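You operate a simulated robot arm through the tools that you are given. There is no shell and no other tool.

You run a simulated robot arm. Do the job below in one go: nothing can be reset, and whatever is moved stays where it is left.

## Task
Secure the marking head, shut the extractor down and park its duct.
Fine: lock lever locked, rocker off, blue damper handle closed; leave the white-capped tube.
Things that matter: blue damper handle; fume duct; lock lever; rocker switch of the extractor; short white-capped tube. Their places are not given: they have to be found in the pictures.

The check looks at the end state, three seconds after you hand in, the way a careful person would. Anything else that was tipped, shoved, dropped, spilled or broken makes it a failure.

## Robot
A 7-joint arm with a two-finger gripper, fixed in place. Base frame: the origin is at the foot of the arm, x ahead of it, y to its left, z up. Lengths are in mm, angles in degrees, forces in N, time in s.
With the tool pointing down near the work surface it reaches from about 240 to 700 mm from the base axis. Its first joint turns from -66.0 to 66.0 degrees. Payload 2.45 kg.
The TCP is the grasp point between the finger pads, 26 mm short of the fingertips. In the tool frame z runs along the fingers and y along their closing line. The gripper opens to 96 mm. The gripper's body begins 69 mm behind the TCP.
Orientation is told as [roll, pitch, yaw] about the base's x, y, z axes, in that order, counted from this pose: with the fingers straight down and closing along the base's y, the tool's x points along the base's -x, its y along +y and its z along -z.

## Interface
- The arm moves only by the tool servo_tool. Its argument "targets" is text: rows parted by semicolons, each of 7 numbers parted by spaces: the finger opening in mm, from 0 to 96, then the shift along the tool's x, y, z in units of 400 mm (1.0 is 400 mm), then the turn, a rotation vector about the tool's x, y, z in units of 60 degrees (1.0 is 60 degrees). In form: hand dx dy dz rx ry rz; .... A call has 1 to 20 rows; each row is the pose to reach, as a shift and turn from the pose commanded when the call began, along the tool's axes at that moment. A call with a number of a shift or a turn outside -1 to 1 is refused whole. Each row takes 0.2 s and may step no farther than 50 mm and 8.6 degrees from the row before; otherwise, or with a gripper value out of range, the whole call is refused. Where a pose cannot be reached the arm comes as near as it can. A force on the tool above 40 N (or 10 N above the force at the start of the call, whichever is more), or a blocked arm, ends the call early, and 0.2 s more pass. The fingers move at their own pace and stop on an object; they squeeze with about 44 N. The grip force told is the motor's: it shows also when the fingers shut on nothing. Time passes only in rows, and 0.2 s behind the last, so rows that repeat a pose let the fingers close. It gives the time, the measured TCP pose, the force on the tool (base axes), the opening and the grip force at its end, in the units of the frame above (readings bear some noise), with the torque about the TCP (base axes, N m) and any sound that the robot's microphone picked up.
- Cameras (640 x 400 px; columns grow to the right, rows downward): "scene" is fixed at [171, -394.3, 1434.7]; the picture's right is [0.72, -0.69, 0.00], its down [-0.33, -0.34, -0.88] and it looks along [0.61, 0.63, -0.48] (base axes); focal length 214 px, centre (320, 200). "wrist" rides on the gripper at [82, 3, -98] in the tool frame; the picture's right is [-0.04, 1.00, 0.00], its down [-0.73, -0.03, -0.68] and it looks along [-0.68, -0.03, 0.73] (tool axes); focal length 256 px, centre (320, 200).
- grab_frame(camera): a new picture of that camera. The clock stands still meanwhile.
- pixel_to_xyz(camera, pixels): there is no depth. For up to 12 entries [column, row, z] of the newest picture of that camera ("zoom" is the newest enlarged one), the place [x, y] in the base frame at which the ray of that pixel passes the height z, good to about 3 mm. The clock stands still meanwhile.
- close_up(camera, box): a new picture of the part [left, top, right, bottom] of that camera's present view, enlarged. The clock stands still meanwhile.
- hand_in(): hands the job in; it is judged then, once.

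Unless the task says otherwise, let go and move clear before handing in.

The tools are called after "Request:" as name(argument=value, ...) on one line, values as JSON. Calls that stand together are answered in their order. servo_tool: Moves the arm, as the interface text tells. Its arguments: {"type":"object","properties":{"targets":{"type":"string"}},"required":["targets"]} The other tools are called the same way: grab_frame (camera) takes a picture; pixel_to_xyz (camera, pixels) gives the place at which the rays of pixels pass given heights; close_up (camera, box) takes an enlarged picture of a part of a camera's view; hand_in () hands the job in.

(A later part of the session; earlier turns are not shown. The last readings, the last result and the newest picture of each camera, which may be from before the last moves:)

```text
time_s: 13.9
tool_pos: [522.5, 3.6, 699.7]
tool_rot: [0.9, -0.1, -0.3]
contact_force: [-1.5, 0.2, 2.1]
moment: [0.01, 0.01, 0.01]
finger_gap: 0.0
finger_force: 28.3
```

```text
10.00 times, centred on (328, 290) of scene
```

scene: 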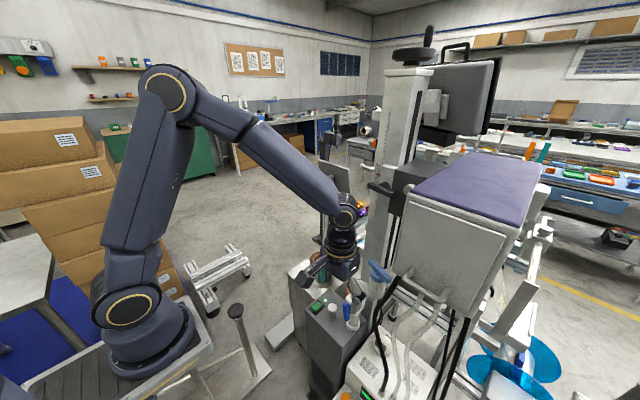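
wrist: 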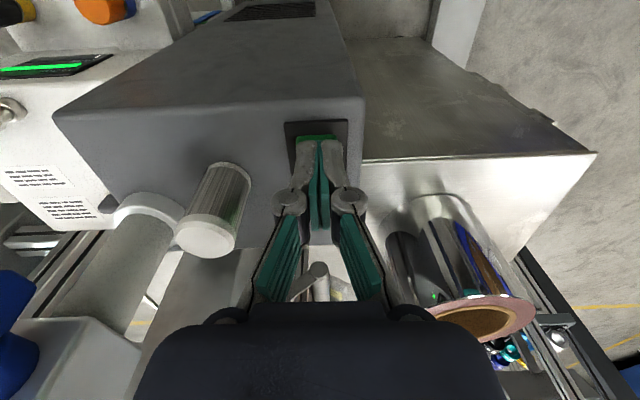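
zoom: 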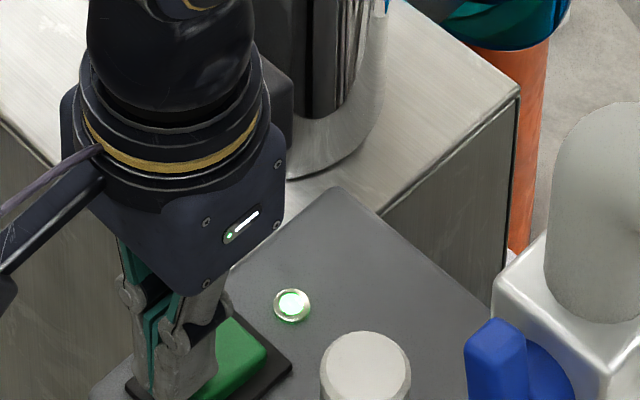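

Contact has just begun at about 2 N with the tip near z 674. I'll keep pressing in 2 mm steps.

Request:
servo_tool(targets="0 0 0 0.005 0 0 0; 0 0 0 0.01 0 0 0; 0 0 0 0.015 0 0 0")

Request:
close_up(camera="scene", box=[296, 270, 360, 310])

```text
time_s: 14.8
tool_pos: [523.6, 2.9, 697.8]
tool_rot: [0.8, -0.3, -0.3]
contact_force: [-5.4, -0.5, 12.5]
moment: [-0.06, 0.02, 0.0]
finger_gap: 6.0
finger_force: 28.3
stopped in row 3: the force on the tool passed its limit at 43 N (the readings are from after the stop); the commanded pose is now the measured one
```

```text
10.00 times, centred on (328, 290) of scene
```

zoom: 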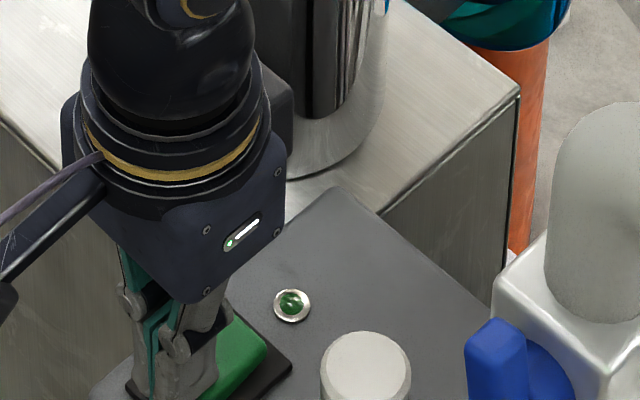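

The LED at scene zoom (291,305) has gone dark, so the rocker is off. I'll lift straight up and check the rocker.

Request:
servo_tool(targets="0 0 0 -0.03 0 0 0; 0 0 0 -0.1 0 0 0; 0 0 0 -0.2 0 0 0; 20 0.05 0 -0.3 0 0 0; 60 0.1 0 -0.4 0 0 0; 95 0.13 0 -0.5 0 0 0; 95 0.13 0 -0.5 0 0 0")

Request:
grab_frame(camera="wrist")

Request:
close_up(camera="scene", box=[296, 280, 360, 320])

```text
time_s: 16.4
tool_pos: [470.0, -0.7, 897.3]
tool_rot: [1.0, -0.3, -0.3]
contact_force: [-0.1, -0.2, -0.9]
moment: [-0.03, -0.01, 0.04]
finger_gap: 85.4
finger_force: 0.1
```

```text
taken
```

wrist: 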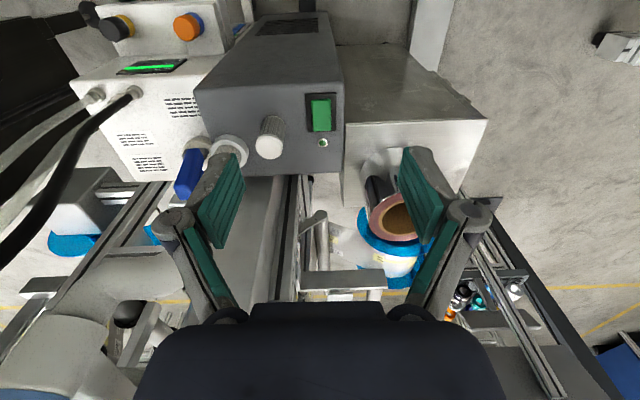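

```text
10.00 times, centred on (328, 300) of scene
```

zoom: 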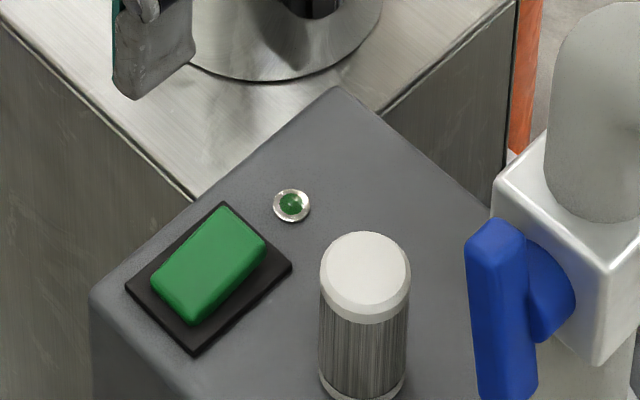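

The rocker is now tilted the other way and the LED is dark. Next is the dark blue damper handle, so I'll move to (450,-140,880) to put it in the middle of the wrist view.

Request:
servo_tool(targets="95 0.02 -0.11 0 0 0 0; 95 0.04 -0.22 0 0 0 0; 95 0.05 -0.34 0.04 0 0 0; 95 0.05 -0.348 0.0425 0 0 0")

Request:
grab_frame(camera="wrist")

Request:
close_up(camera="wrist", box=[256, 150, 384, 230])

Request:
close_up(camera="scene", box=[316, 285, 396, 335])

```text
refused: row 3 steps farther than a row can; nothing moved
```

```text
taken
```

wrist: 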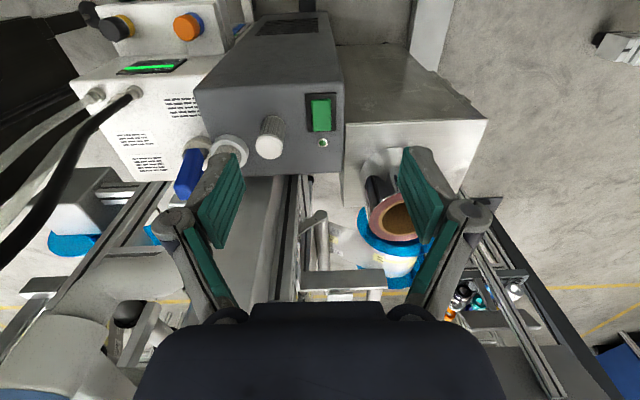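

```text
5.00 times, centred on (320, 190) of wrist
```

zoom: 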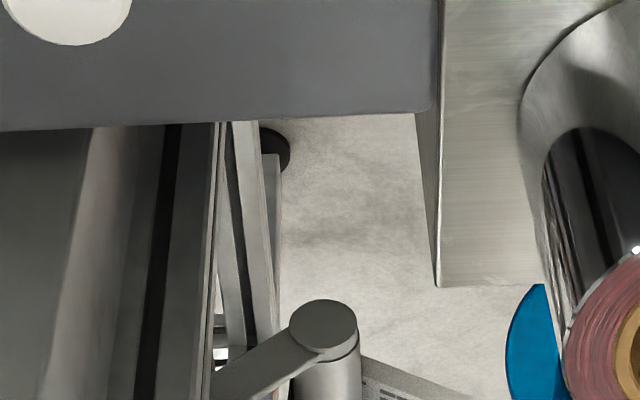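

```text
8.00 times, centred on (356, 310) of scene
```

zoom: 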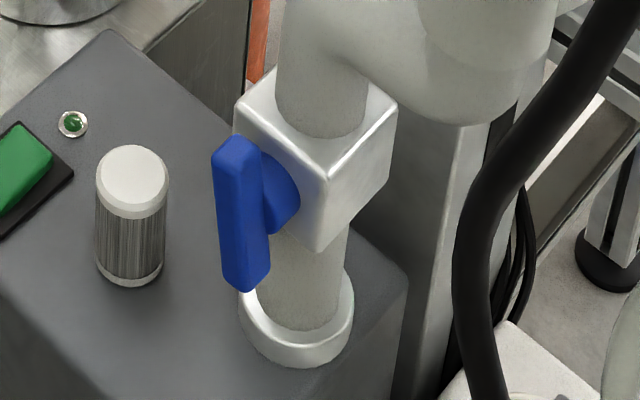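

Row 3 stepped slightly too far, so nothing moved. I'll send the same move with even steps.

Request:
servo_tool(targets="95 0.02 -0.1 0 0 0 0; 95 0.035 -0.2 0.01 0 0 0; 95 0.045 -0.3 0.03 0 0 0; 95 0.05 -0.348 0.0425 0 0 0; 95 0.05 -0.348 0.0425 0 0 0")

Request:
grab_frame(camera="wrist")

Request:
close_up(camera="wrist", box=[256, 150, 384, 230])

```text
time_s: 17.6
tool_pos: [449.2, -139.4, 878.0]
tool_rot: [1.0, -0.4, -0.2]
contact_force: [-0.1, -0.2, 1.0]
moment: [0.04, 0.01, -0.01]
finger_gap: 94.8
finger_force: 0.2
```

```text
taken
```

wrist: 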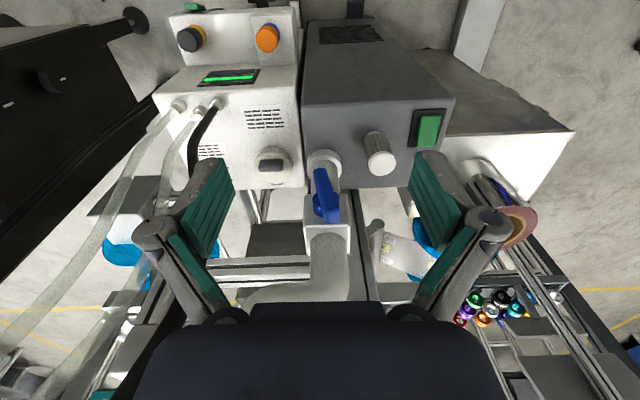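

```text
5.00 times, centred on (320, 190) of wrist
```

zoom: 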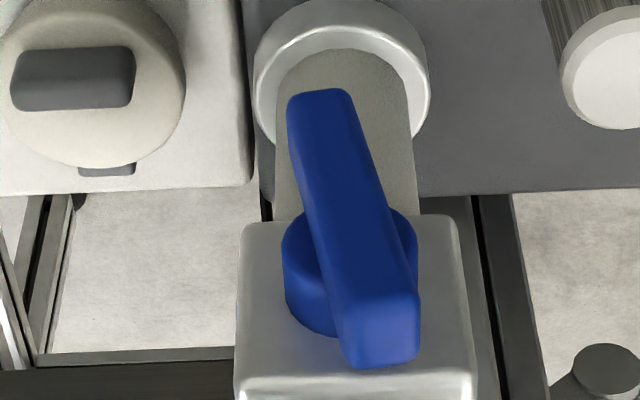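

The handle is in the middle of the view: it leans slightly, with its low end at zoom (320,95) and its top end at (380,350) toward +y. I'll triangulate it from both cameras.

Request:
pixel_to_xyz(camera="wrist", pixels=[[326, 196, 770], [326, 196, 790], [326, 196, 810], [331.5, 217, 800], [331.5, 217, 820], [331.5, 217, 840], [320, 170, 750], [320, 170, 770], [320, 170, 790]])

Request:
pixel_to_xyz(camera="scene", pixels=[[346, 311.9, 770], [346, 311.9, 790], [346, 311.9, 810], [345.4, 303.1, 800], [345.4, 303.1, 820], [345.4, 303.1, 840], [346.6, 320.6, 750], [346.6, 320.6, 770], [346.6, 320.6, 790]])

```text
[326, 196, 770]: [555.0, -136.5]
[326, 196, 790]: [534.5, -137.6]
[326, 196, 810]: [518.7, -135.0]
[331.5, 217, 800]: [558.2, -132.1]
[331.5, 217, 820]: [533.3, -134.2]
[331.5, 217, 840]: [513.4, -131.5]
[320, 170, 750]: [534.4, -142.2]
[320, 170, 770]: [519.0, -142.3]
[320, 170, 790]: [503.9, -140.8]
```

```text
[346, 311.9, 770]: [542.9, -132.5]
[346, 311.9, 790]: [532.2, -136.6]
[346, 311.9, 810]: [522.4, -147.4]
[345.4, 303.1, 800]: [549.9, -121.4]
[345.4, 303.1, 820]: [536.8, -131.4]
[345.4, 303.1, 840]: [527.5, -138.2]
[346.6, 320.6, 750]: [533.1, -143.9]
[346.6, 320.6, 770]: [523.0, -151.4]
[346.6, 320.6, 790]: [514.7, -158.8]
```

The handle's axis is near y -137, z 787, with the bar's top at (534,-133,820) and its bottom at (534,-142,752), so it now stands along the pipe and the damper is open. I'll close the fingers, pitch the tool forward 20°, and set the tip beside the upper end on its -y side, ready to push toward +y.

Request:
servo_tool(targets="0 0 -0.02 0 0 -0.07 0; 0 0 -0.04 0 0 -0.14 0; 0 0 -0.055 0 0 -0.21 0; 0 0 -0.055 0 0 -0.28 0; 0 0 -0.055 0 0 -0.333 0; 0 0 -0.055 0 0 -0.333 0; 0 -0.05 -0.055 0.03 0 -0.333 0; 0 -0.1 -0.055 0.06 0 -0.333 0; 0 -0.15 -0.055 0.09 0 -0.333 0; 0 -0.175 -0.055 0.105 0 -0.333 0; 0 -0.175 -0.055 0.105 0 -0.333 0")

Request:
grab_frame(camera="wrist")

Request:
close_up(camera="scene", box=[316, 285, 396, 335])

```text
time_s: 20.0
tool_pos: [519.3, -162.2, 833.6]
tool_rot: [0.8, -20.3, -0.6]
contact_force: [0.6, 0.8, 0.6]
moment: [0.0, -0.02, 0.01]
finger_gap: 0.0
finger_force: 28.4
```

```text
taken
```

wrist: 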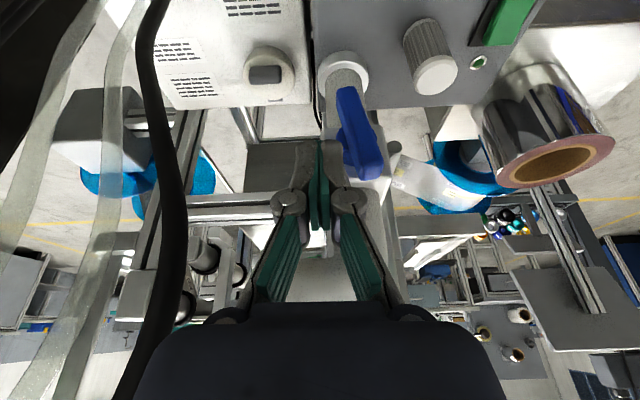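

```text
8.00 times, centred on (356, 310) of scene
```

zoom: 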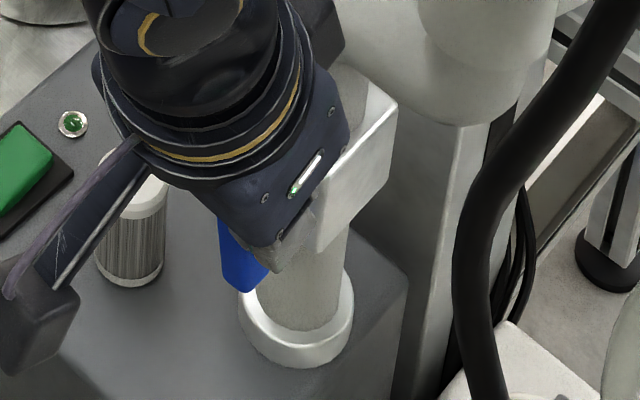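

The fingertip stands on the -y side of the handle's upper end, at wrist (318,160), with the handle at (365,150). I'll push gently toward +y and watch the force.

Request:
servo_tool(targets="0 0 0.01 0 0 0 0; 0 0 0.02 0 0 0 0; 0 0 0.03 0 0 0 0; 0 0 0.04 0 0 0 0; 0 0 0.05 0 0 0 0")

Request:
grab_frame(camera="wrist")

```text
time_s: 21.2
tool_pos: [518.9, -139.1, 836.2]
tool_rot: [0.9, -20.4, -0.5]
contact_force: [0.2, -0.9, 0.0]
moment: [-0.01, -0.01, 0.01]
finger_gap: 0.2
finger_force: 27.7
```

```text
taken
```

wrist: 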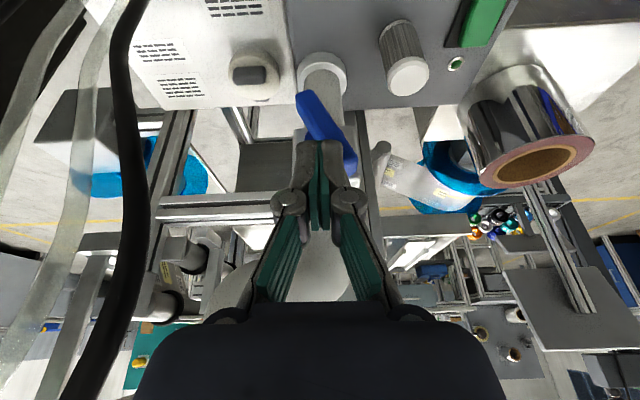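

The handle is turning easily with its top moving toward +y, at wrist (325,130). I'll keep pushing another 24 mm.

Request:
servo_tool(targets="0 0 0.01 0 0 0 0; 0 0 0.02 0 0 0 0; 0 0 0.03 0 0 0 0; 0 0 0.04 0 0 0 0; 0 0 0.05 0 0 0 0; 0 0 0.06 0 0 0 0")

Request:
grab_frame(camera="wrist")

Request:
close_up(camera="scene", box=[316, 285, 396, 335])

```text
time_s: 22.6
tool_pos: [520.7, -115.1, 835.3]
tool_rot: [0.8, -20.3, -0.6]
contact_force: [0.7, 0.3, -0.1]
moment: [-0.01, 0.02, -0.01]
finger_gap: 0.1
finger_force: 28.3
```

```text
taken
```

wrist: 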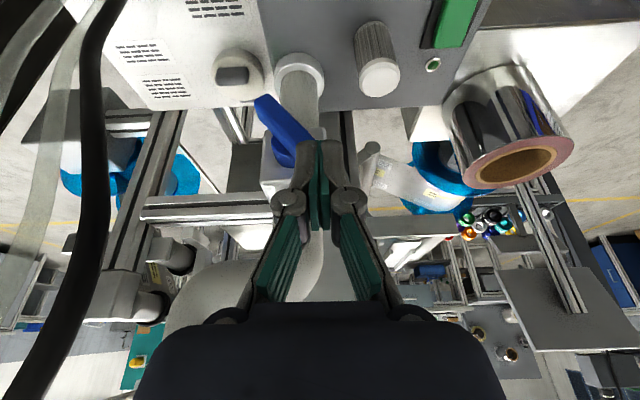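

```text
8.00 times, centred on (356, 310) of scene
```

zoom: 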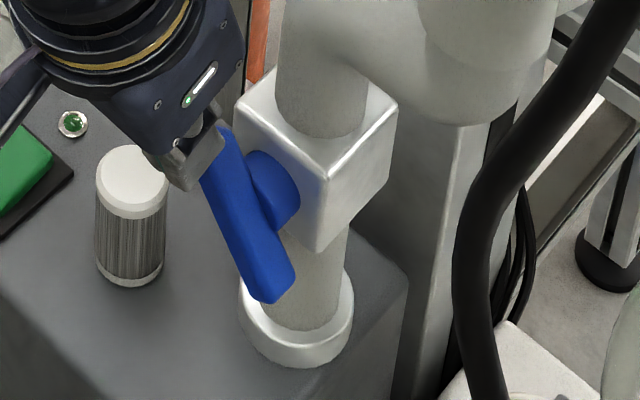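

The handle is at about 45° now, at scene zoom (250,220). I'll press down on its raised +y end to bring it level.

Request:
servo_tool(targets="0 0.0026 0.004 0.007 0 0 0; 0 0.0051 0.008 0.014 0 0 0; 0 0.0077 0.012 0.021 0 0 0; 0 0.0103 0.016 0.028 0 0 0; 0 0.0128 0.018 0.035 0 0 0; 0 0.0154 0.02 0.0423 0 0 0")

Request:
grab_frame(camera="wrist")

Request:
close_up(camera="scene", box=[316, 285, 396, 335])

```text
time_s: 24.2
tool_pos: [519.1, -102.6, 817.5]
tool_rot: [1.5, -20.1, -0.3]
contact_force: [-0.8, 2.8, 1.8]
moment: [0.08, 0.03, 0.07]
finger_gap: 0.2
finger_force: 28.3
stopped in row 6: the force on the tool passed its limit at 40 N (the readings are from after the stop); the commanded pose is now the measured one
```

```text
taken
```

wrist: 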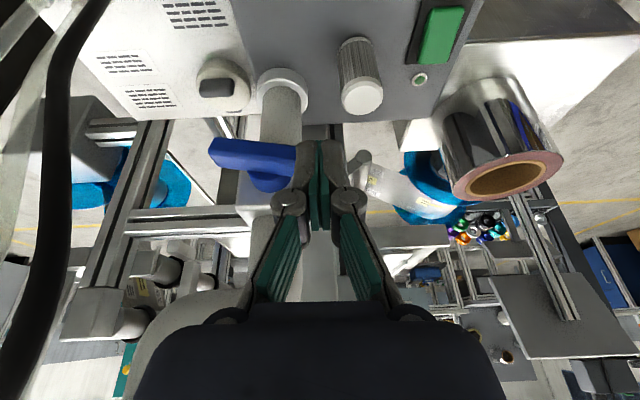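

```text
8.00 times, centred on (356, 310) of scene
```

zoom: 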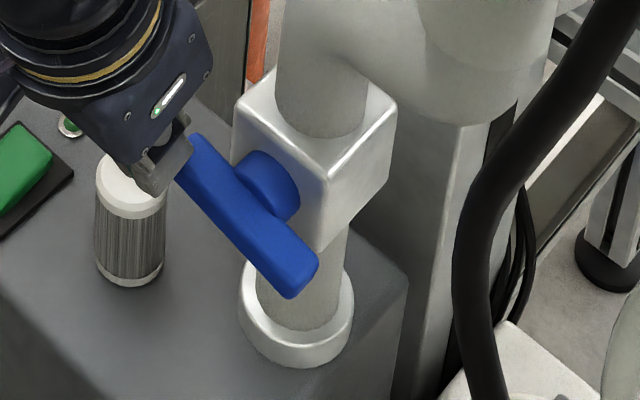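

The force hit 40 N on the last step, so the handle has met a stop or jammed, and it looks close to level. I'll lift away and look at the handle unobstructed.

Request:
servo_tool(targets="0 -0.005 0 -0.015 0 0 0; 0 -0.01 0.02 -0.06 0 0 0; 0 0.05 0.1 -0.1 0 0 0; 0 0.1 0.1 -0.15 0 0 0; 0 0.15 0.1 -0.15 0 0 0; 0 0.15 0.1 -0.15 0 0 0")

Request:
grab_frame(camera="wrist")

Request:
close_up(camera="scene", box=[316, 285, 396, 335])

```text
time_s: 25.6
tool_pos: [443.5, -62.4, 855.9]
tool_rot: [1.5, -20.1, -0.3]
contact_force: [-0.5, 0.2, 0.1]
moment: [0.0, 0.01, 0.0]
finger_gap: 0.0
finger_force: 28.5
```

```text
taken
```

wrist: 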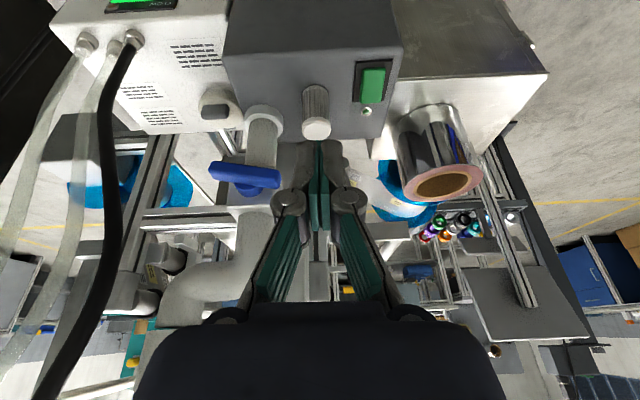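

```text
8.00 times, centred on (356, 310) of scene
```

zoom: 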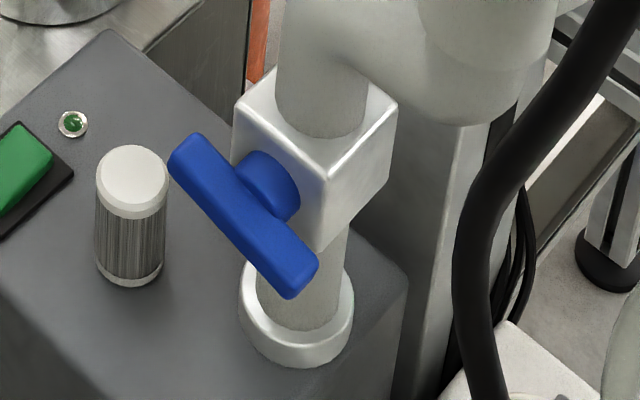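

With the tool clear, I'll measure the handle's two end points, at scene zoom (190,150) and (300,280), to see how level it is.

Request:
pixel_to_xyz(camera="scene", pixels=[[339.75, 303.75, 790], [339.75, 303.75, 800], [339.75, 303.75, 810], [353.5, 320, 760], [353.5, 320, 770], [353.5, 320, 780]])

Request:
close_up(camera="wrist", box=[196, 130, 292, 220])

Request:
pixel_to_xyz(camera="wrist", pixels=[[216, 169, 780], [216, 169, 790], [278, 177, 790], [278, 177, 800]])

```text
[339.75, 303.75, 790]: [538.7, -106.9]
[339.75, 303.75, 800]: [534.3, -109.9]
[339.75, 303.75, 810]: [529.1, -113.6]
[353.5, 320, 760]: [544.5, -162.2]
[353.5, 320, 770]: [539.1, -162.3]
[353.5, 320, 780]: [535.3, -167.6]
```

```text
4.44 times, centred on (244, 175) of wrist
```

zoom: 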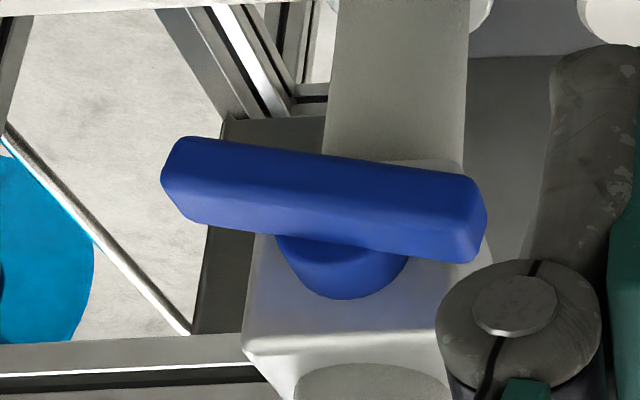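

```text
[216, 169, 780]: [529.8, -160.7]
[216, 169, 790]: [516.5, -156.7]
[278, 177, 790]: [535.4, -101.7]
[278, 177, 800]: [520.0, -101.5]
```

The handle's ends are at z≈795 (+y) and z≈778 (-y), so it is about 15° short of level. I'll press down on the +y end again, more slowly, to learn whether that is the true stop.

Request:
servo_tool(targets="0 0 -0.065 0 0 0 0; 0 0 -0.1265 0 0 0 0; 0 -0.09 -0.1265 0.032 0 0 0; 0 -0.1775 -0.1265 0.0646 0 0 0; 0 -0.1675 -0.1265 0.092 0 0 0; 0 -0.157 -0.1265 0.121 0 0 0; 0 -0.157 -0.1265 0.121 0 0 0")

Request:
servo_tool(targets="0 0.0017 0 0.0047 0 0 0; 0 0.0034 0 0.0094 0 0 0; 0 0.0051 0 0.0141 0 0 0")

```text
time_s: 27.2
tool_pos: [517.4, -111.7, 829.0]
tool_rot: [1.3, -20.0, -0.3]
contact_force: [-0.6, 0.2, -0.3]
moment: [0.01, -0.01, 0.02]
finger_gap: 0.0
finger_force: 28.8
```

```text
time_s: 28.0
tool_pos: [517.5, -113.7, 823.4]
tool_rot: [1.4, -20.2, -0.2]
contact_force: [0.5, 0.5, 0.3]
moment: [0.0, 0.02, 0.01]
finger_gap: 0.4
finger_force: 28.4
```

There is no contact yet with the TCP at z 823. I'll continue down in 1.5–2 mm steps.

Request:
servo_tool(targets="0 0.0017 0 0.0047 0 0 0; 0 0.0034 0 0.0094 0 0 0")

Request:
servo_tool(targets="0 0.0013 0 0.0035 0 0 0; 0 0.0026 0 0.007 0 0 0")

Request:
close_up(camera="scene", box=[316, 285, 396, 335])

```text
time_s: 28.6
tool_pos: [517.9, -112.3, 818.9]
tool_rot: [1.3, -20.2, -0.3]
contact_force: [0.4, 1.0, 0.5]
moment: [-0.03, 0.01, -0.03]
finger_gap: 0.0
finger_force: 28.9
```

```text
time_s: 29.2
tool_pos: [517.5, -111.2, 816.4]
tool_rot: [1.4, -20.2, -0.3]
contact_force: [-1.0, -0.1, 0.3]
moment: [0.01, 0.04, -0.01]
finger_gap: 0.0
finger_force: 28.8
```

```text
8.00 times, centred on (356, 310) of scene
```

zoom: 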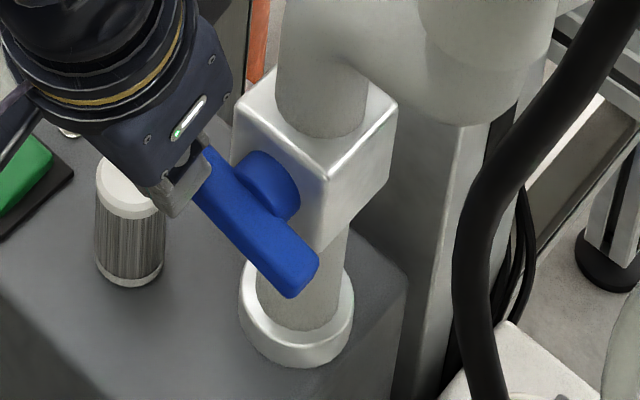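

The tip is as low as the bar's end without contact, so the finger is probably passing in front of the bar. I'll rise, go 9 mm further forward and press again.

Request:
servo_tool(targets="0 -0.007 0 -0.019 0 0 0; 0 -0.0154 0 -0.0423 0 0 0; 0 -0.0365 0 -0.0346 0 0 0; 0 -0.0331 0 -0.0252 0 0 0; 0 -0.0297 0 -0.0158 0 0 0")

Request:
servo_tool(targets="0 0.0017 0 0.0047 0 0 0; 0 0.0034 0 0.0094 0 0 0")

Request:
grab_frame(camera="wrist")

```text
time_s: 30.4
tool_pos: [528.5, -112.9, 826.2]
tool_rot: [1.4, -20.2, -0.3]
contact_force: [0.5, 0.3, 0.3]
moment: [0.01, 0.05, 0.0]
finger_gap: 0.1
finger_force: 28.9
```

```text
time_s: 31.0
tool_pos: [527.8, -113.1, 822.2]
tool_rot: [1.4, -20.3, -0.3]
contact_force: [-0.1, -0.2, -0.1]
moment: [0.0, 0.02, 0.02]
finger_gap: 0.1
finger_force: 28.3
```

```text
taken
```

wrist: 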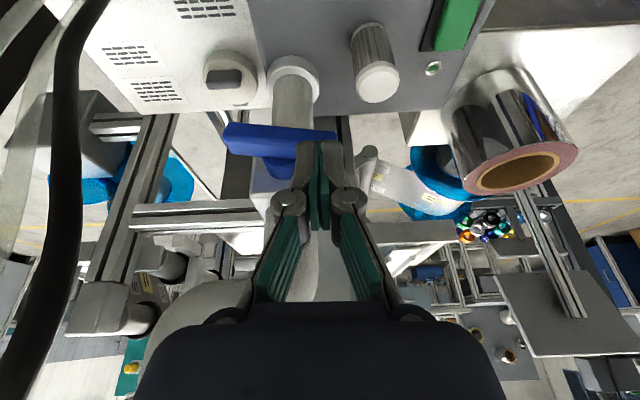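

Request:
servo_tool(targets="0 0.0013 0 0.0035 0 0 0; 0 0.0026 0 0.007 0 0 0; 0 0.0039 0 0.0105 0 0 0")

Request:
close_up(camera="wrist", box=[216, 90, 376, 190])

Request:
close_up(camera="scene", box=[316, 285, 396, 335])

```text
time_s: 31.8
tool_pos: [526.8, -111.8, 817.2]
tool_rot: [1.3, -20.1, -0.3]
contact_force: [-0.1, 0.4, 1.8]
moment: [0.01, 0.06, 0.0]
finger_gap: 0.2
finger_force: 28.3
```

```text
4.00 times, centred on (296, 140) of wrist
```

zoom: 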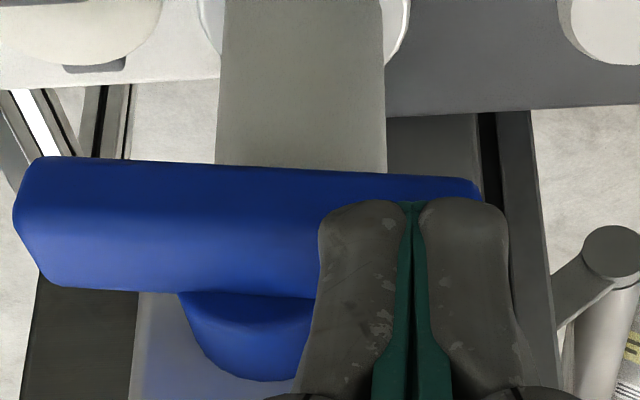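

```text
8.00 times, centred on (356, 310) of scene
```

zoom: 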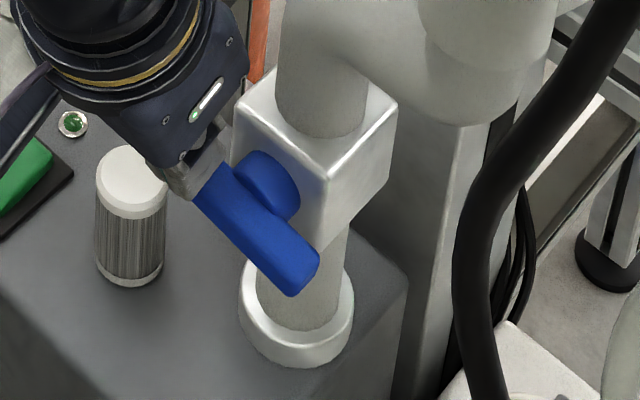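

Contact is starting at about 2 N and the bar looks nearly level in the wrist view, rising 23 px over 440 in the zoom. I'll press a little more to settle it on its stop.

Request:
servo_tool(targets="0 0.001 0 0.0028 0 0 0; 0 0.002 0 0.0056 0 0 0")

Request:
servo_tool(targets="0 0.001 0 0.0028 0 0 0; 0 0.002 0 0.0056 0 0 0")

Request:
close_up(camera="scene", box=[316, 285, 396, 335])

```text
time_s: 32.4
tool_pos: [527.4, -111.2, 813.6]
tool_rot: [1.4, -20.2, -0.3]
contact_force: [-1.0, -0.3, 1.2]
moment: [0.0, 0.0, -0.01]
finger_gap: 0.0
finger_force: 28.5
```

```text
time_s: 33.0
tool_pos: [526.4, -110.9, 812.5]
tool_rot: [1.5, -20.1, -0.3]
contact_force: [-3.1, 2.8, 5.0]
moment: [0.01, 0.04, 0.0]
finger_gap: 0.0
finger_force: 28.4
```

```text
8.00 times, centred on (356, 310) of scene
```

zoom: 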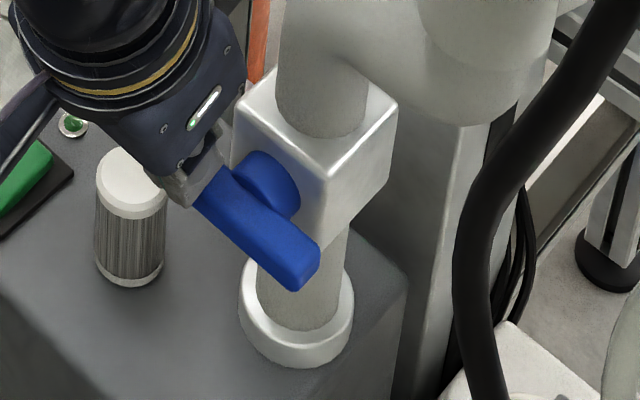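

The handle is still turning slightly, with the force at 5 N. I'll continue pressing.

Request:
servo_tool(targets="0 0.001 0 0.0028 0 0 0; 0 0.002 0 0.0056 0 0 0; 0 0.003 0 0.0084 0 0 0")

Request:
close_up(camera="scene", box=[316, 285, 396, 335])

Request:
close_up(camera="wrist", box=[216, 90, 376, 190])

```text
time_s: 33.5
tool_pos: [527.4, -111.2, 812.3]
tool_rot: [1.4, -20.2, -0.2]
contact_force: [-10.3, 1.6, 16.4]
moment: [-0.05, 0.2, -0.06]
finger_gap: 0.1
finger_force: 29.2
stopped in row 2: the force on the tool passed its limit at 46 N (the readings are from after the stop); the commanded pose is now the measured one
```

```text
8.00 times, centred on (356, 310) of scene
```

zoom: 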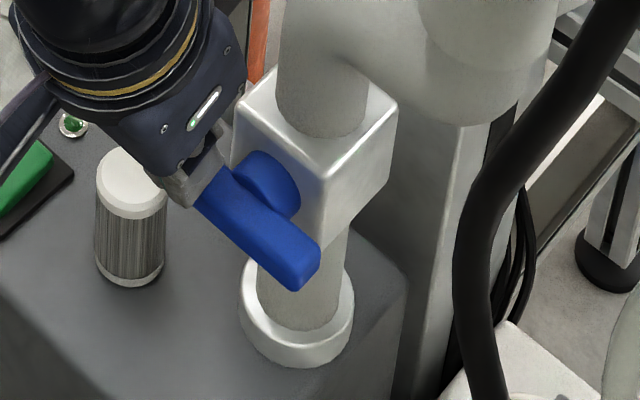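

```text
4.00 times, centred on (296, 140) of wrist
```

zoom: 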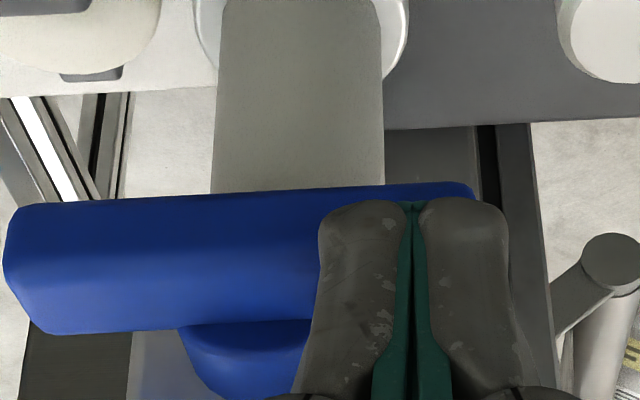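

The press met a hard stop at 46 N, and the bar's edge, (20,205) to (470,183) in the zoom, now runs parallel to the extractor's edge behind it, so the damper is fully across and closed. I'll lift off and confirm.

Request:
servo_tool(targets="0 -0.004 0 -0.01 0 0 0; 0 -0.015 0 -0.04 0 0 0; 0 -0.03 0 -0.1 0 0 0; 0 0.05 0 -0.15 0 0 0; 0 0.15 0 -0.19 0 0 0; 0 0.2 0 -0.25 0 0 0; 0 0.2 0 -0.25 0 0 0")

Request:
grab_frame(camera="wrist")

Request:
close_up(camera="scene", box=[316, 285, 396, 335])

```text
time_s: 35.1
tool_pos: [417.0, -110.3, 878.7]
tool_rot: [1.3, -20.2, -0.3]
contact_force: [0.6, 0.5, 0.0]
moment: [0.02, -0.01, 0.0]
finger_gap: 0.0
finger_force: 28.5
```

```text
taken
```

wrist: 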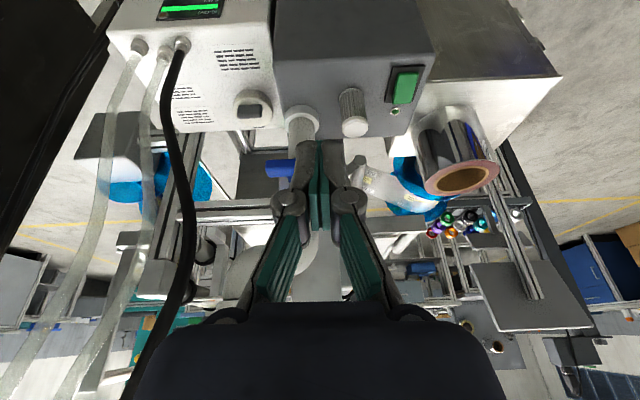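

```text
8.00 times, centred on (356, 310) of scene
```

zoom: 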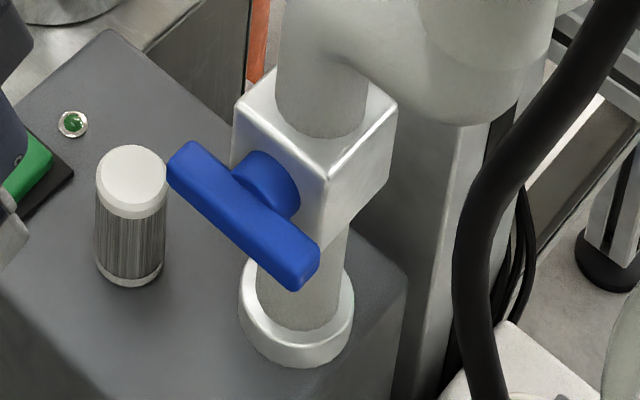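

The damper now sits level across the pipe with the tool clear, at scene zoom (245,215). Next is the lock lever, so I'll rise and move in to about (520,-150,1230) with the camera facing it.

Request:
servo_tool(targets="0 -0.0375 -0.012 -0.103 0 0 0; 0 -0.075 -0.025 -0.206 0 0 0; 0 -0.1125 -0.037 -0.309 0 0 0; 0 -0.15 -0.05 -0.412 0 0 0; 0 -0.1875 -0.062 -0.516 0 0 0; 0 -0.225 -0.075 -0.619 0 0 0; 0 -0.2625 -0.088 -0.722 0 0 0; 0 -0.3 -0.1 -0.825 0 0 0; 0 -0.38 -0.1 -0.796 0 0 0; 0 -0.46 -0.1 -0.767 0 0 0; 0 -0.535 -0.1 -0.74 0 0 0; 0 -0.535 -0.1 -0.74 0 0 0")

Request:
grab_frame(camera="wrist")

Request:
grab_frame(camera="scene")

```text
time_s: 37.7
tool_pos: [517.8, -161.3, 1232.7]
tool_rot: [1.4, -20.2, -0.2]
contact_force: [-0.3, -0.4, 0.0]
moment: [0.01, 0.02, -0.02]
finger_gap: 0.0
finger_force: 28.3
```

```text
taken
```

wrist: 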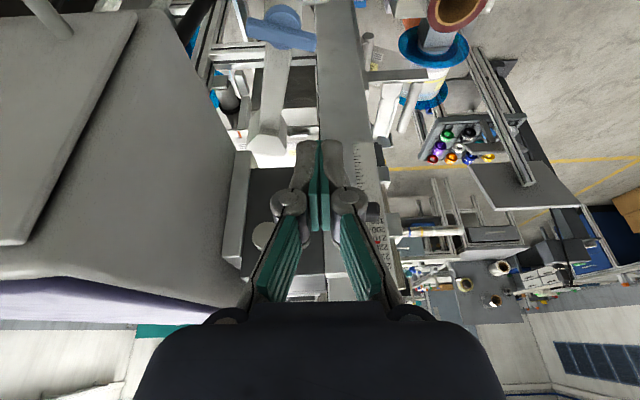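

```text
taken
```

scene: 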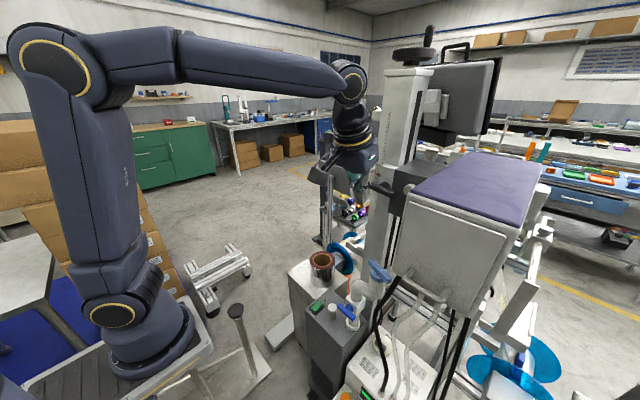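

The closed fingers hide the lever, around (320,215). I'll open them in place to look between them.

Request:
servo_tool(targets="95 0.02 0.02 0 0 0 0; 95 0.02 0.02 0 0 0 0; 95 0.02 0.02 0 0 0 0; 95 0.02 0.02 0 0 0 0; 95 0.02 0.02 0 0 0 0")

Request:
grab_frame(camera="wrist")

Request:
close_up(camera="wrist", box=[240, 180, 400, 300])

Request:
close_up(camera="wrist", box=[200, 0, 360, 170])

Request:
close_up(camera="scene", box=[350, 165, 430, 215])

```text
time_s: 38.9
tool_pos: [508.8, -152.8, 1230.2]
tool_rot: [1.4, -20.2, -0.1]
contact_force: [0.4, -0.5, 0.0]
moment: [-0.01, -0.01, 0.01]
finger_gap: 95.3
finger_force: 0.0
```

```text
taken
```

wrist: 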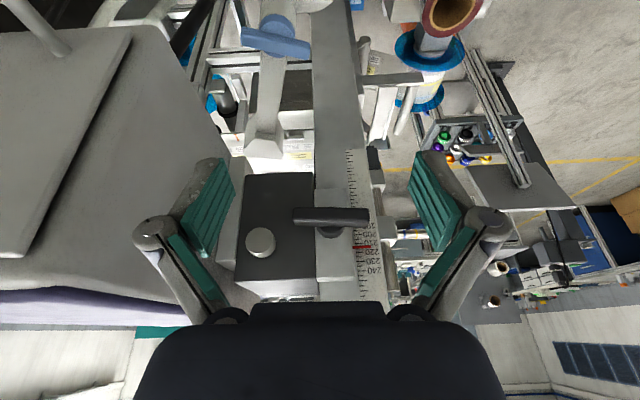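

```text
3.33 times, centred on (320, 240) of wrist
```

zoom: 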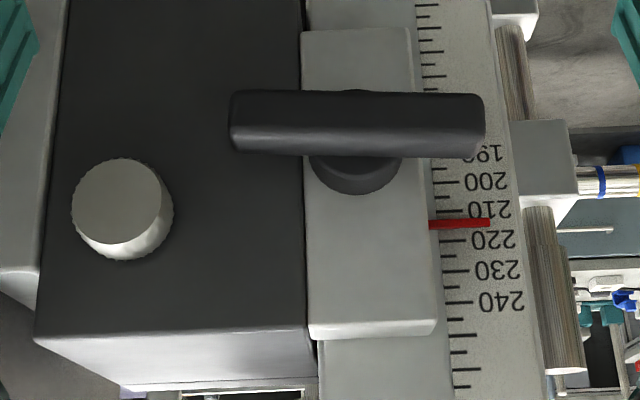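

```text
2.35 times, centred on (280, 85) of wrist
```

zoom: 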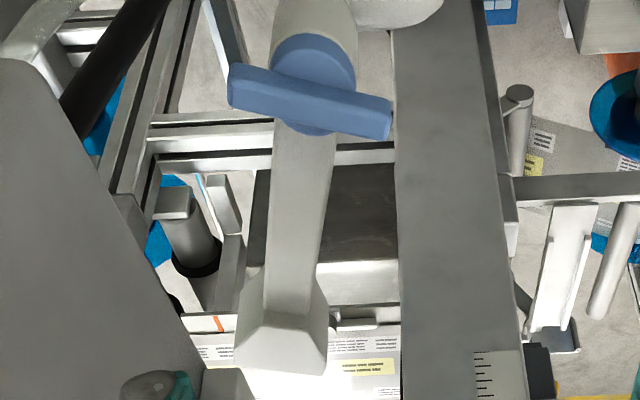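

```text
8.00 times, centred on (390, 190) of scene
```

zoom: 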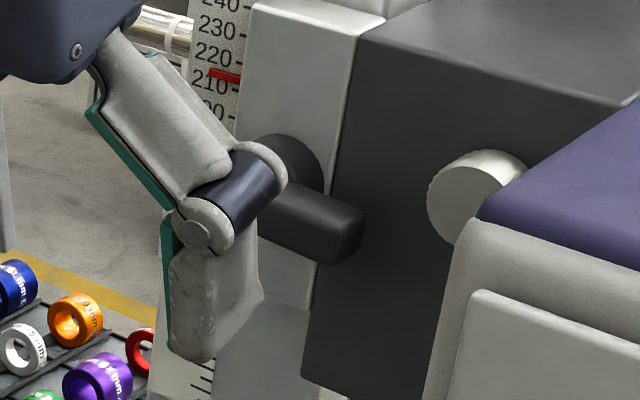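

The lever is clear now: its bar runs level from zoom (232,120) to (485,125) with its boss at (355,165), and the scale and pointer are to its right. I'll triangulate its ends and the knob beside it.

Request:
pixel_to_xyz(camera="wrist", pixels=[[293.7, 217, 1185], [293.7, 217, 1195], [293.7, 217, 1205], [369.4, 217.5, 1185], [369.4, 217.5, 1195], [369.4, 217.5, 1205], [260, 243, 1205], [260, 243, 1215]])

Request:
pixel_to_xyz(camera="scene", pixels=[[393.1, 193.5, 1185], [393.1, 193.5, 1195], [393.1, 193.5, 1205], [388, 184.5, 1185], [388, 184.5, 1195], [388, 184.5, 1205]])

```text
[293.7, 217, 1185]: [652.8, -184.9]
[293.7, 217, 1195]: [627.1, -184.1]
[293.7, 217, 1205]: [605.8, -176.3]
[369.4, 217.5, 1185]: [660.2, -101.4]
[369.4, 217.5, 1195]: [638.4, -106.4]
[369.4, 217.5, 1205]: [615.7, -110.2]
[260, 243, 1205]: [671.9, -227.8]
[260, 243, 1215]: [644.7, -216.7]
```

```text
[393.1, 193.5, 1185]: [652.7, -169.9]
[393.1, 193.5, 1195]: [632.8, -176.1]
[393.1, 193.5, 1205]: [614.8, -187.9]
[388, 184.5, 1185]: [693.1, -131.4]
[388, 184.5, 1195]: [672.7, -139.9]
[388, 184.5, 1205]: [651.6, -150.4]
```

The lever's ends are at about (622,-181,1199) and (630,-108,1198), and the +y end sits slightly high, so it seems to turn with the -y end going down. I'll close the fingers and place the tip just above the -y end.

Request:
servo_tool(targets="0 0 0 -0.01 0 0 0; 0 -0.01 -0.02 -0.03 0 0 0; 0 -0.02 -0.04 -0.06 0 0 0; 0 -0.024 -0.0475 -0.066 0 0 0; 0 -0.024 -0.0475 -0.066 0 0 0; 0 -0.024 -0.0475 -0.066 0 0 0; 0 -0.11 -0.0475 -0.035 0 0 0; 0 -0.19 -0.0475 -0.005 0 0 0; 0 -0.273 -0.0475 0.0246 0 0 0; 0 -0.273 -0.0475 0.0246 0 0 0")

Request:
grab_frame(camera="wrist")

Request:
close_up(camera="scene", box=[340, 155, 420, 205])

```text
time_s: 41.1
tool_pos: [612.0, -172.8, 1254.1]
tool_rot: [1.4, -20.3, -0.1]
contact_force: [0.6, 0.6, 0.2]
moment: [0.01, -0.04, 0.0]
finger_gap: 0.3
finger_force: 28.9
```

```text
taken
```

wrist: 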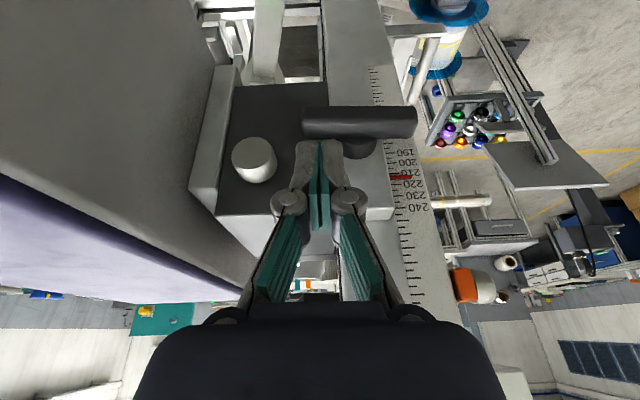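

```text
8.00 times, centred on (380, 180) of scene
```

zoom: 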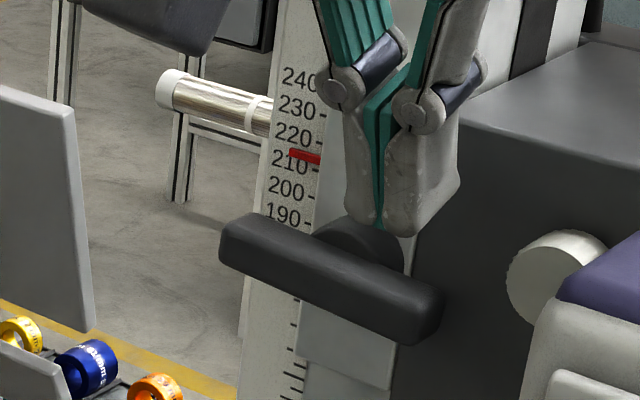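

The fingertips are above the lever's -y half, at wrist (320,150) against the bar's left end at (303,122). I'll press down in small steps.

Request:
servo_tool(targets="0 0.0034 0 0.0094 0 0 0; 0 0.0068 0 0.0188 0 0 0; 0 0.0103 0 0.0282 0 0 0; 0 0.0137 0 0.0376 0 0 0; 0 0.0171 0 0.047 0 0 0")

Request:
grab_frame(camera="wrist")

Request:
close_up(camera="scene", box=[340, 155, 420, 205])

```text
time_s: 42.3
tool_pos: [613.9, -171.4, 1235.5]
tool_rot: [1.4, -20.3, -0.2]
contact_force: [0.0, 0.2, -1.3]
moment: [0.0, -0.05, 0.02]
finger_gap: 0.0
finger_force: 28.6
```

```text
taken
```

wrist: 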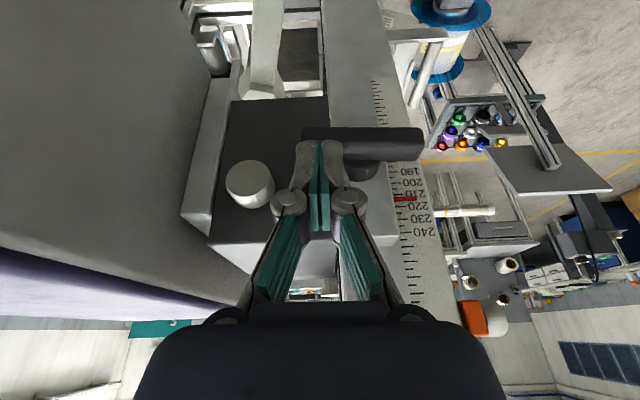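

```text
8.00 times, centred on (380, 180) of scene
```

zoom: 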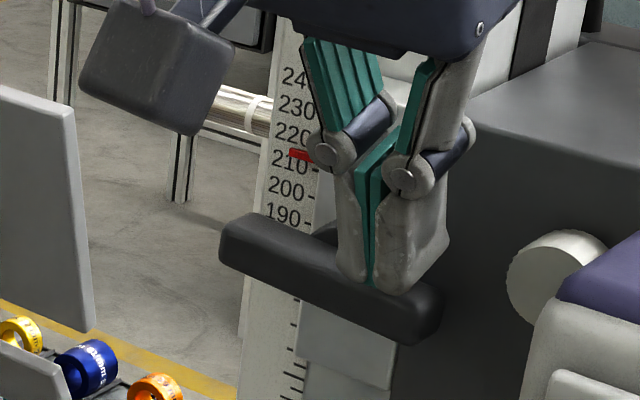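

The fingertips are just above the bar at scene zoom (380,285). I'll press on, drifting slightly toward -y as the bar swings down.

Request:
servo_tool(targets="0 0.0021 -0.001 0.0059 0 0 0; 0 0.0043 -0.003 0.0118 0 0 0; 0 0.0064 -0.005 0.0176 0 0 0; 0 0.0086 -0.007 0.0235 0 0 0")

Request:
close_up(camera="wrist", box=[260, 90, 440, 200])

Request:
close_up(camera="scene", box=[340, 155, 420, 205])

```text
time_s: 43.3
tool_pos: [614.6, -174.3, 1225.4]
tool_rot: [1.3, -20.1, -0.2]
contact_force: [-0.2, 0.6, -0.3]
moment: [0.0, -0.01, -0.02]
finger_gap: 0.0
finger_force: 28.2
```

```text
3.56 times, centred on (350, 145) of wrist
```

zoom: 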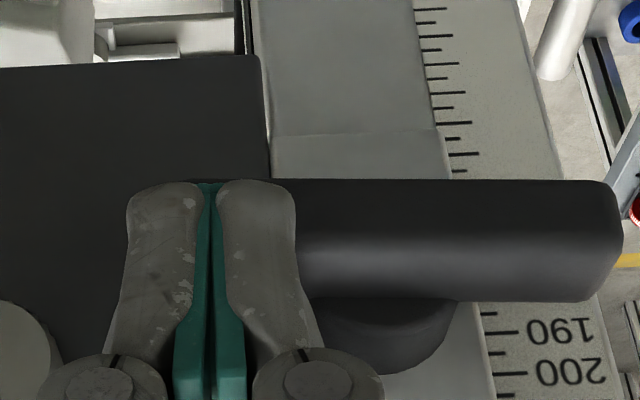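

```text
8.00 times, centred on (380, 180) of scene
```

zoom: 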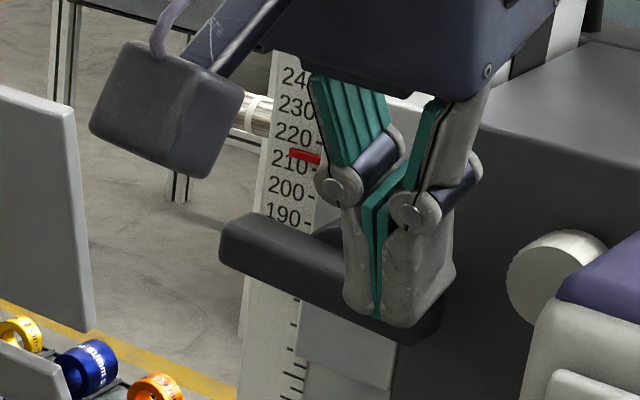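

The bar has not moved and there is no force, so the finger is in front of the bar, as happened with the damper. I'll rise 20 mm, go 12 mm forward and come down again.

Request:
servo_tool(targets="0 -0.0085 0 -0.0235 0 0 0; 0 -0.0171 0 -0.047 0 0 0; 0 -0.0453 0 -0.0367 0 0 0; 0 -0.0393 0 -0.0202 0 0 0; 0 -0.0368 0 -0.0132 0 0 0")

Request:
servo_tool(targets="0 0.0021 0 0.0059 0 0 0; 0 0.0043 0 0.0118 0 0 0")

Request:
close_up(camera="wrist", box=[260, 90, 440, 200])

Request:
close_up(camera="scene", box=[340, 155, 420, 205])

```text
time_s: 44.5
tool_pos: [627.3, -174.6, 1235.4]
tool_rot: [1.5, -20.3, -0.2]
contact_force: [0.0, 0.4, 0.6]
moment: [-0.05, -0.02, 0.0]
finger_gap: 0.2
finger_force: 28.3
```

```text
time_s: 45.1
tool_pos: [627.2, -174.7, 1230.0]
tool_rot: [1.4, -20.2, -0.2]
contact_force: [0.1, -0.1, 0.0]
moment: [0.01, 0.02, -0.02]
finger_gap: 0.0
finger_force: 28.6
```

```text
3.56 times, centred on (350, 145) of wrist
```

zoom: 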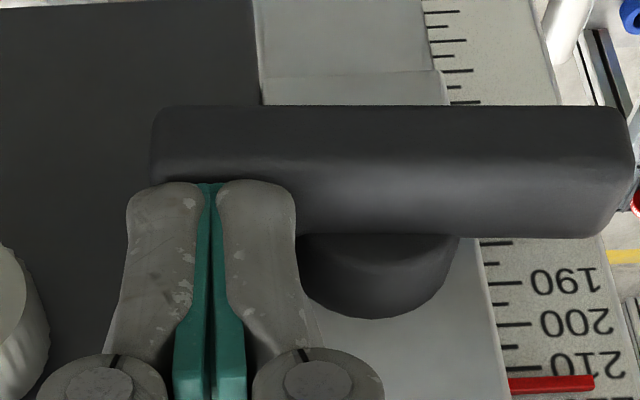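

```text
8.00 times, centred on (380, 180) of scene
```

zoom: 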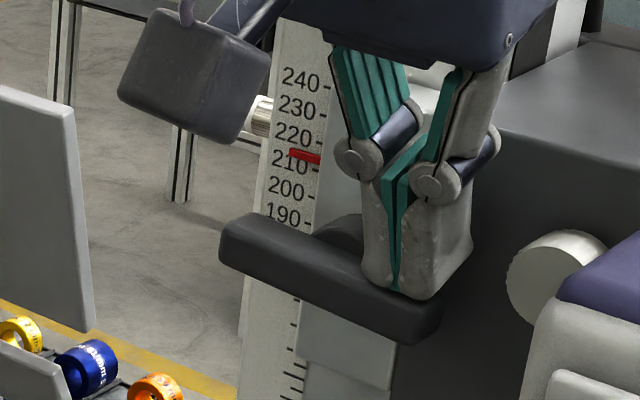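

The finger is now over the bar itself. I'll continue down in 2.5 mm steps.

Request:
servo_tool(targets="0 0.0021 0 0.0059 0 0 0; 0 0.0043 -0.001 0.0118 0 0 0; 0 0.0064 -0.003 0.0176 0 0 0")

Request:
close_up(camera="wrist", box=[260, 90, 440, 200])

Request:
close_up(camera="scene", box=[340, 155, 420, 205])

```text
time_s: 45.9
tool_pos: [627.8, -174.4, 1221.4]
tool_rot: [1.4, -20.2, -0.2]
contact_force: [0.7, -0.2, 2.1]
moment: [0.0, -0.02, -0.05]
finger_gap: 0.2
finger_force: 28.7
```

```text
3.56 times, centred on (350, 145) of wrist
```

zoom: 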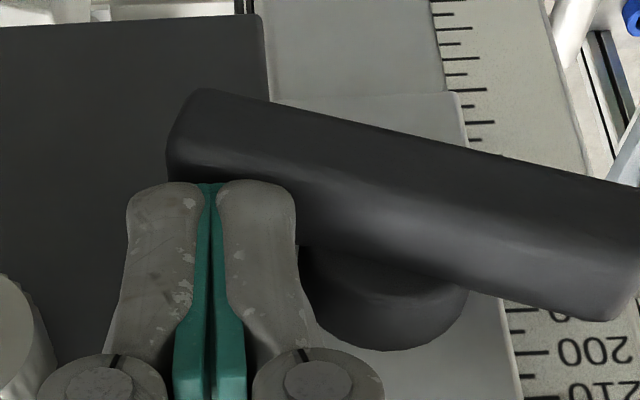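

```text
8.00 times, centred on (380, 180) of scene
```

zoom: 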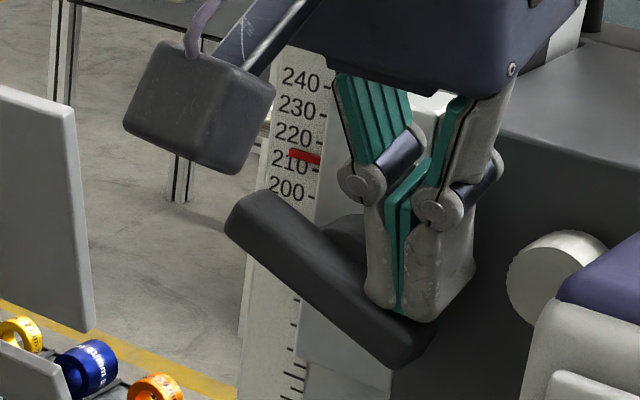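

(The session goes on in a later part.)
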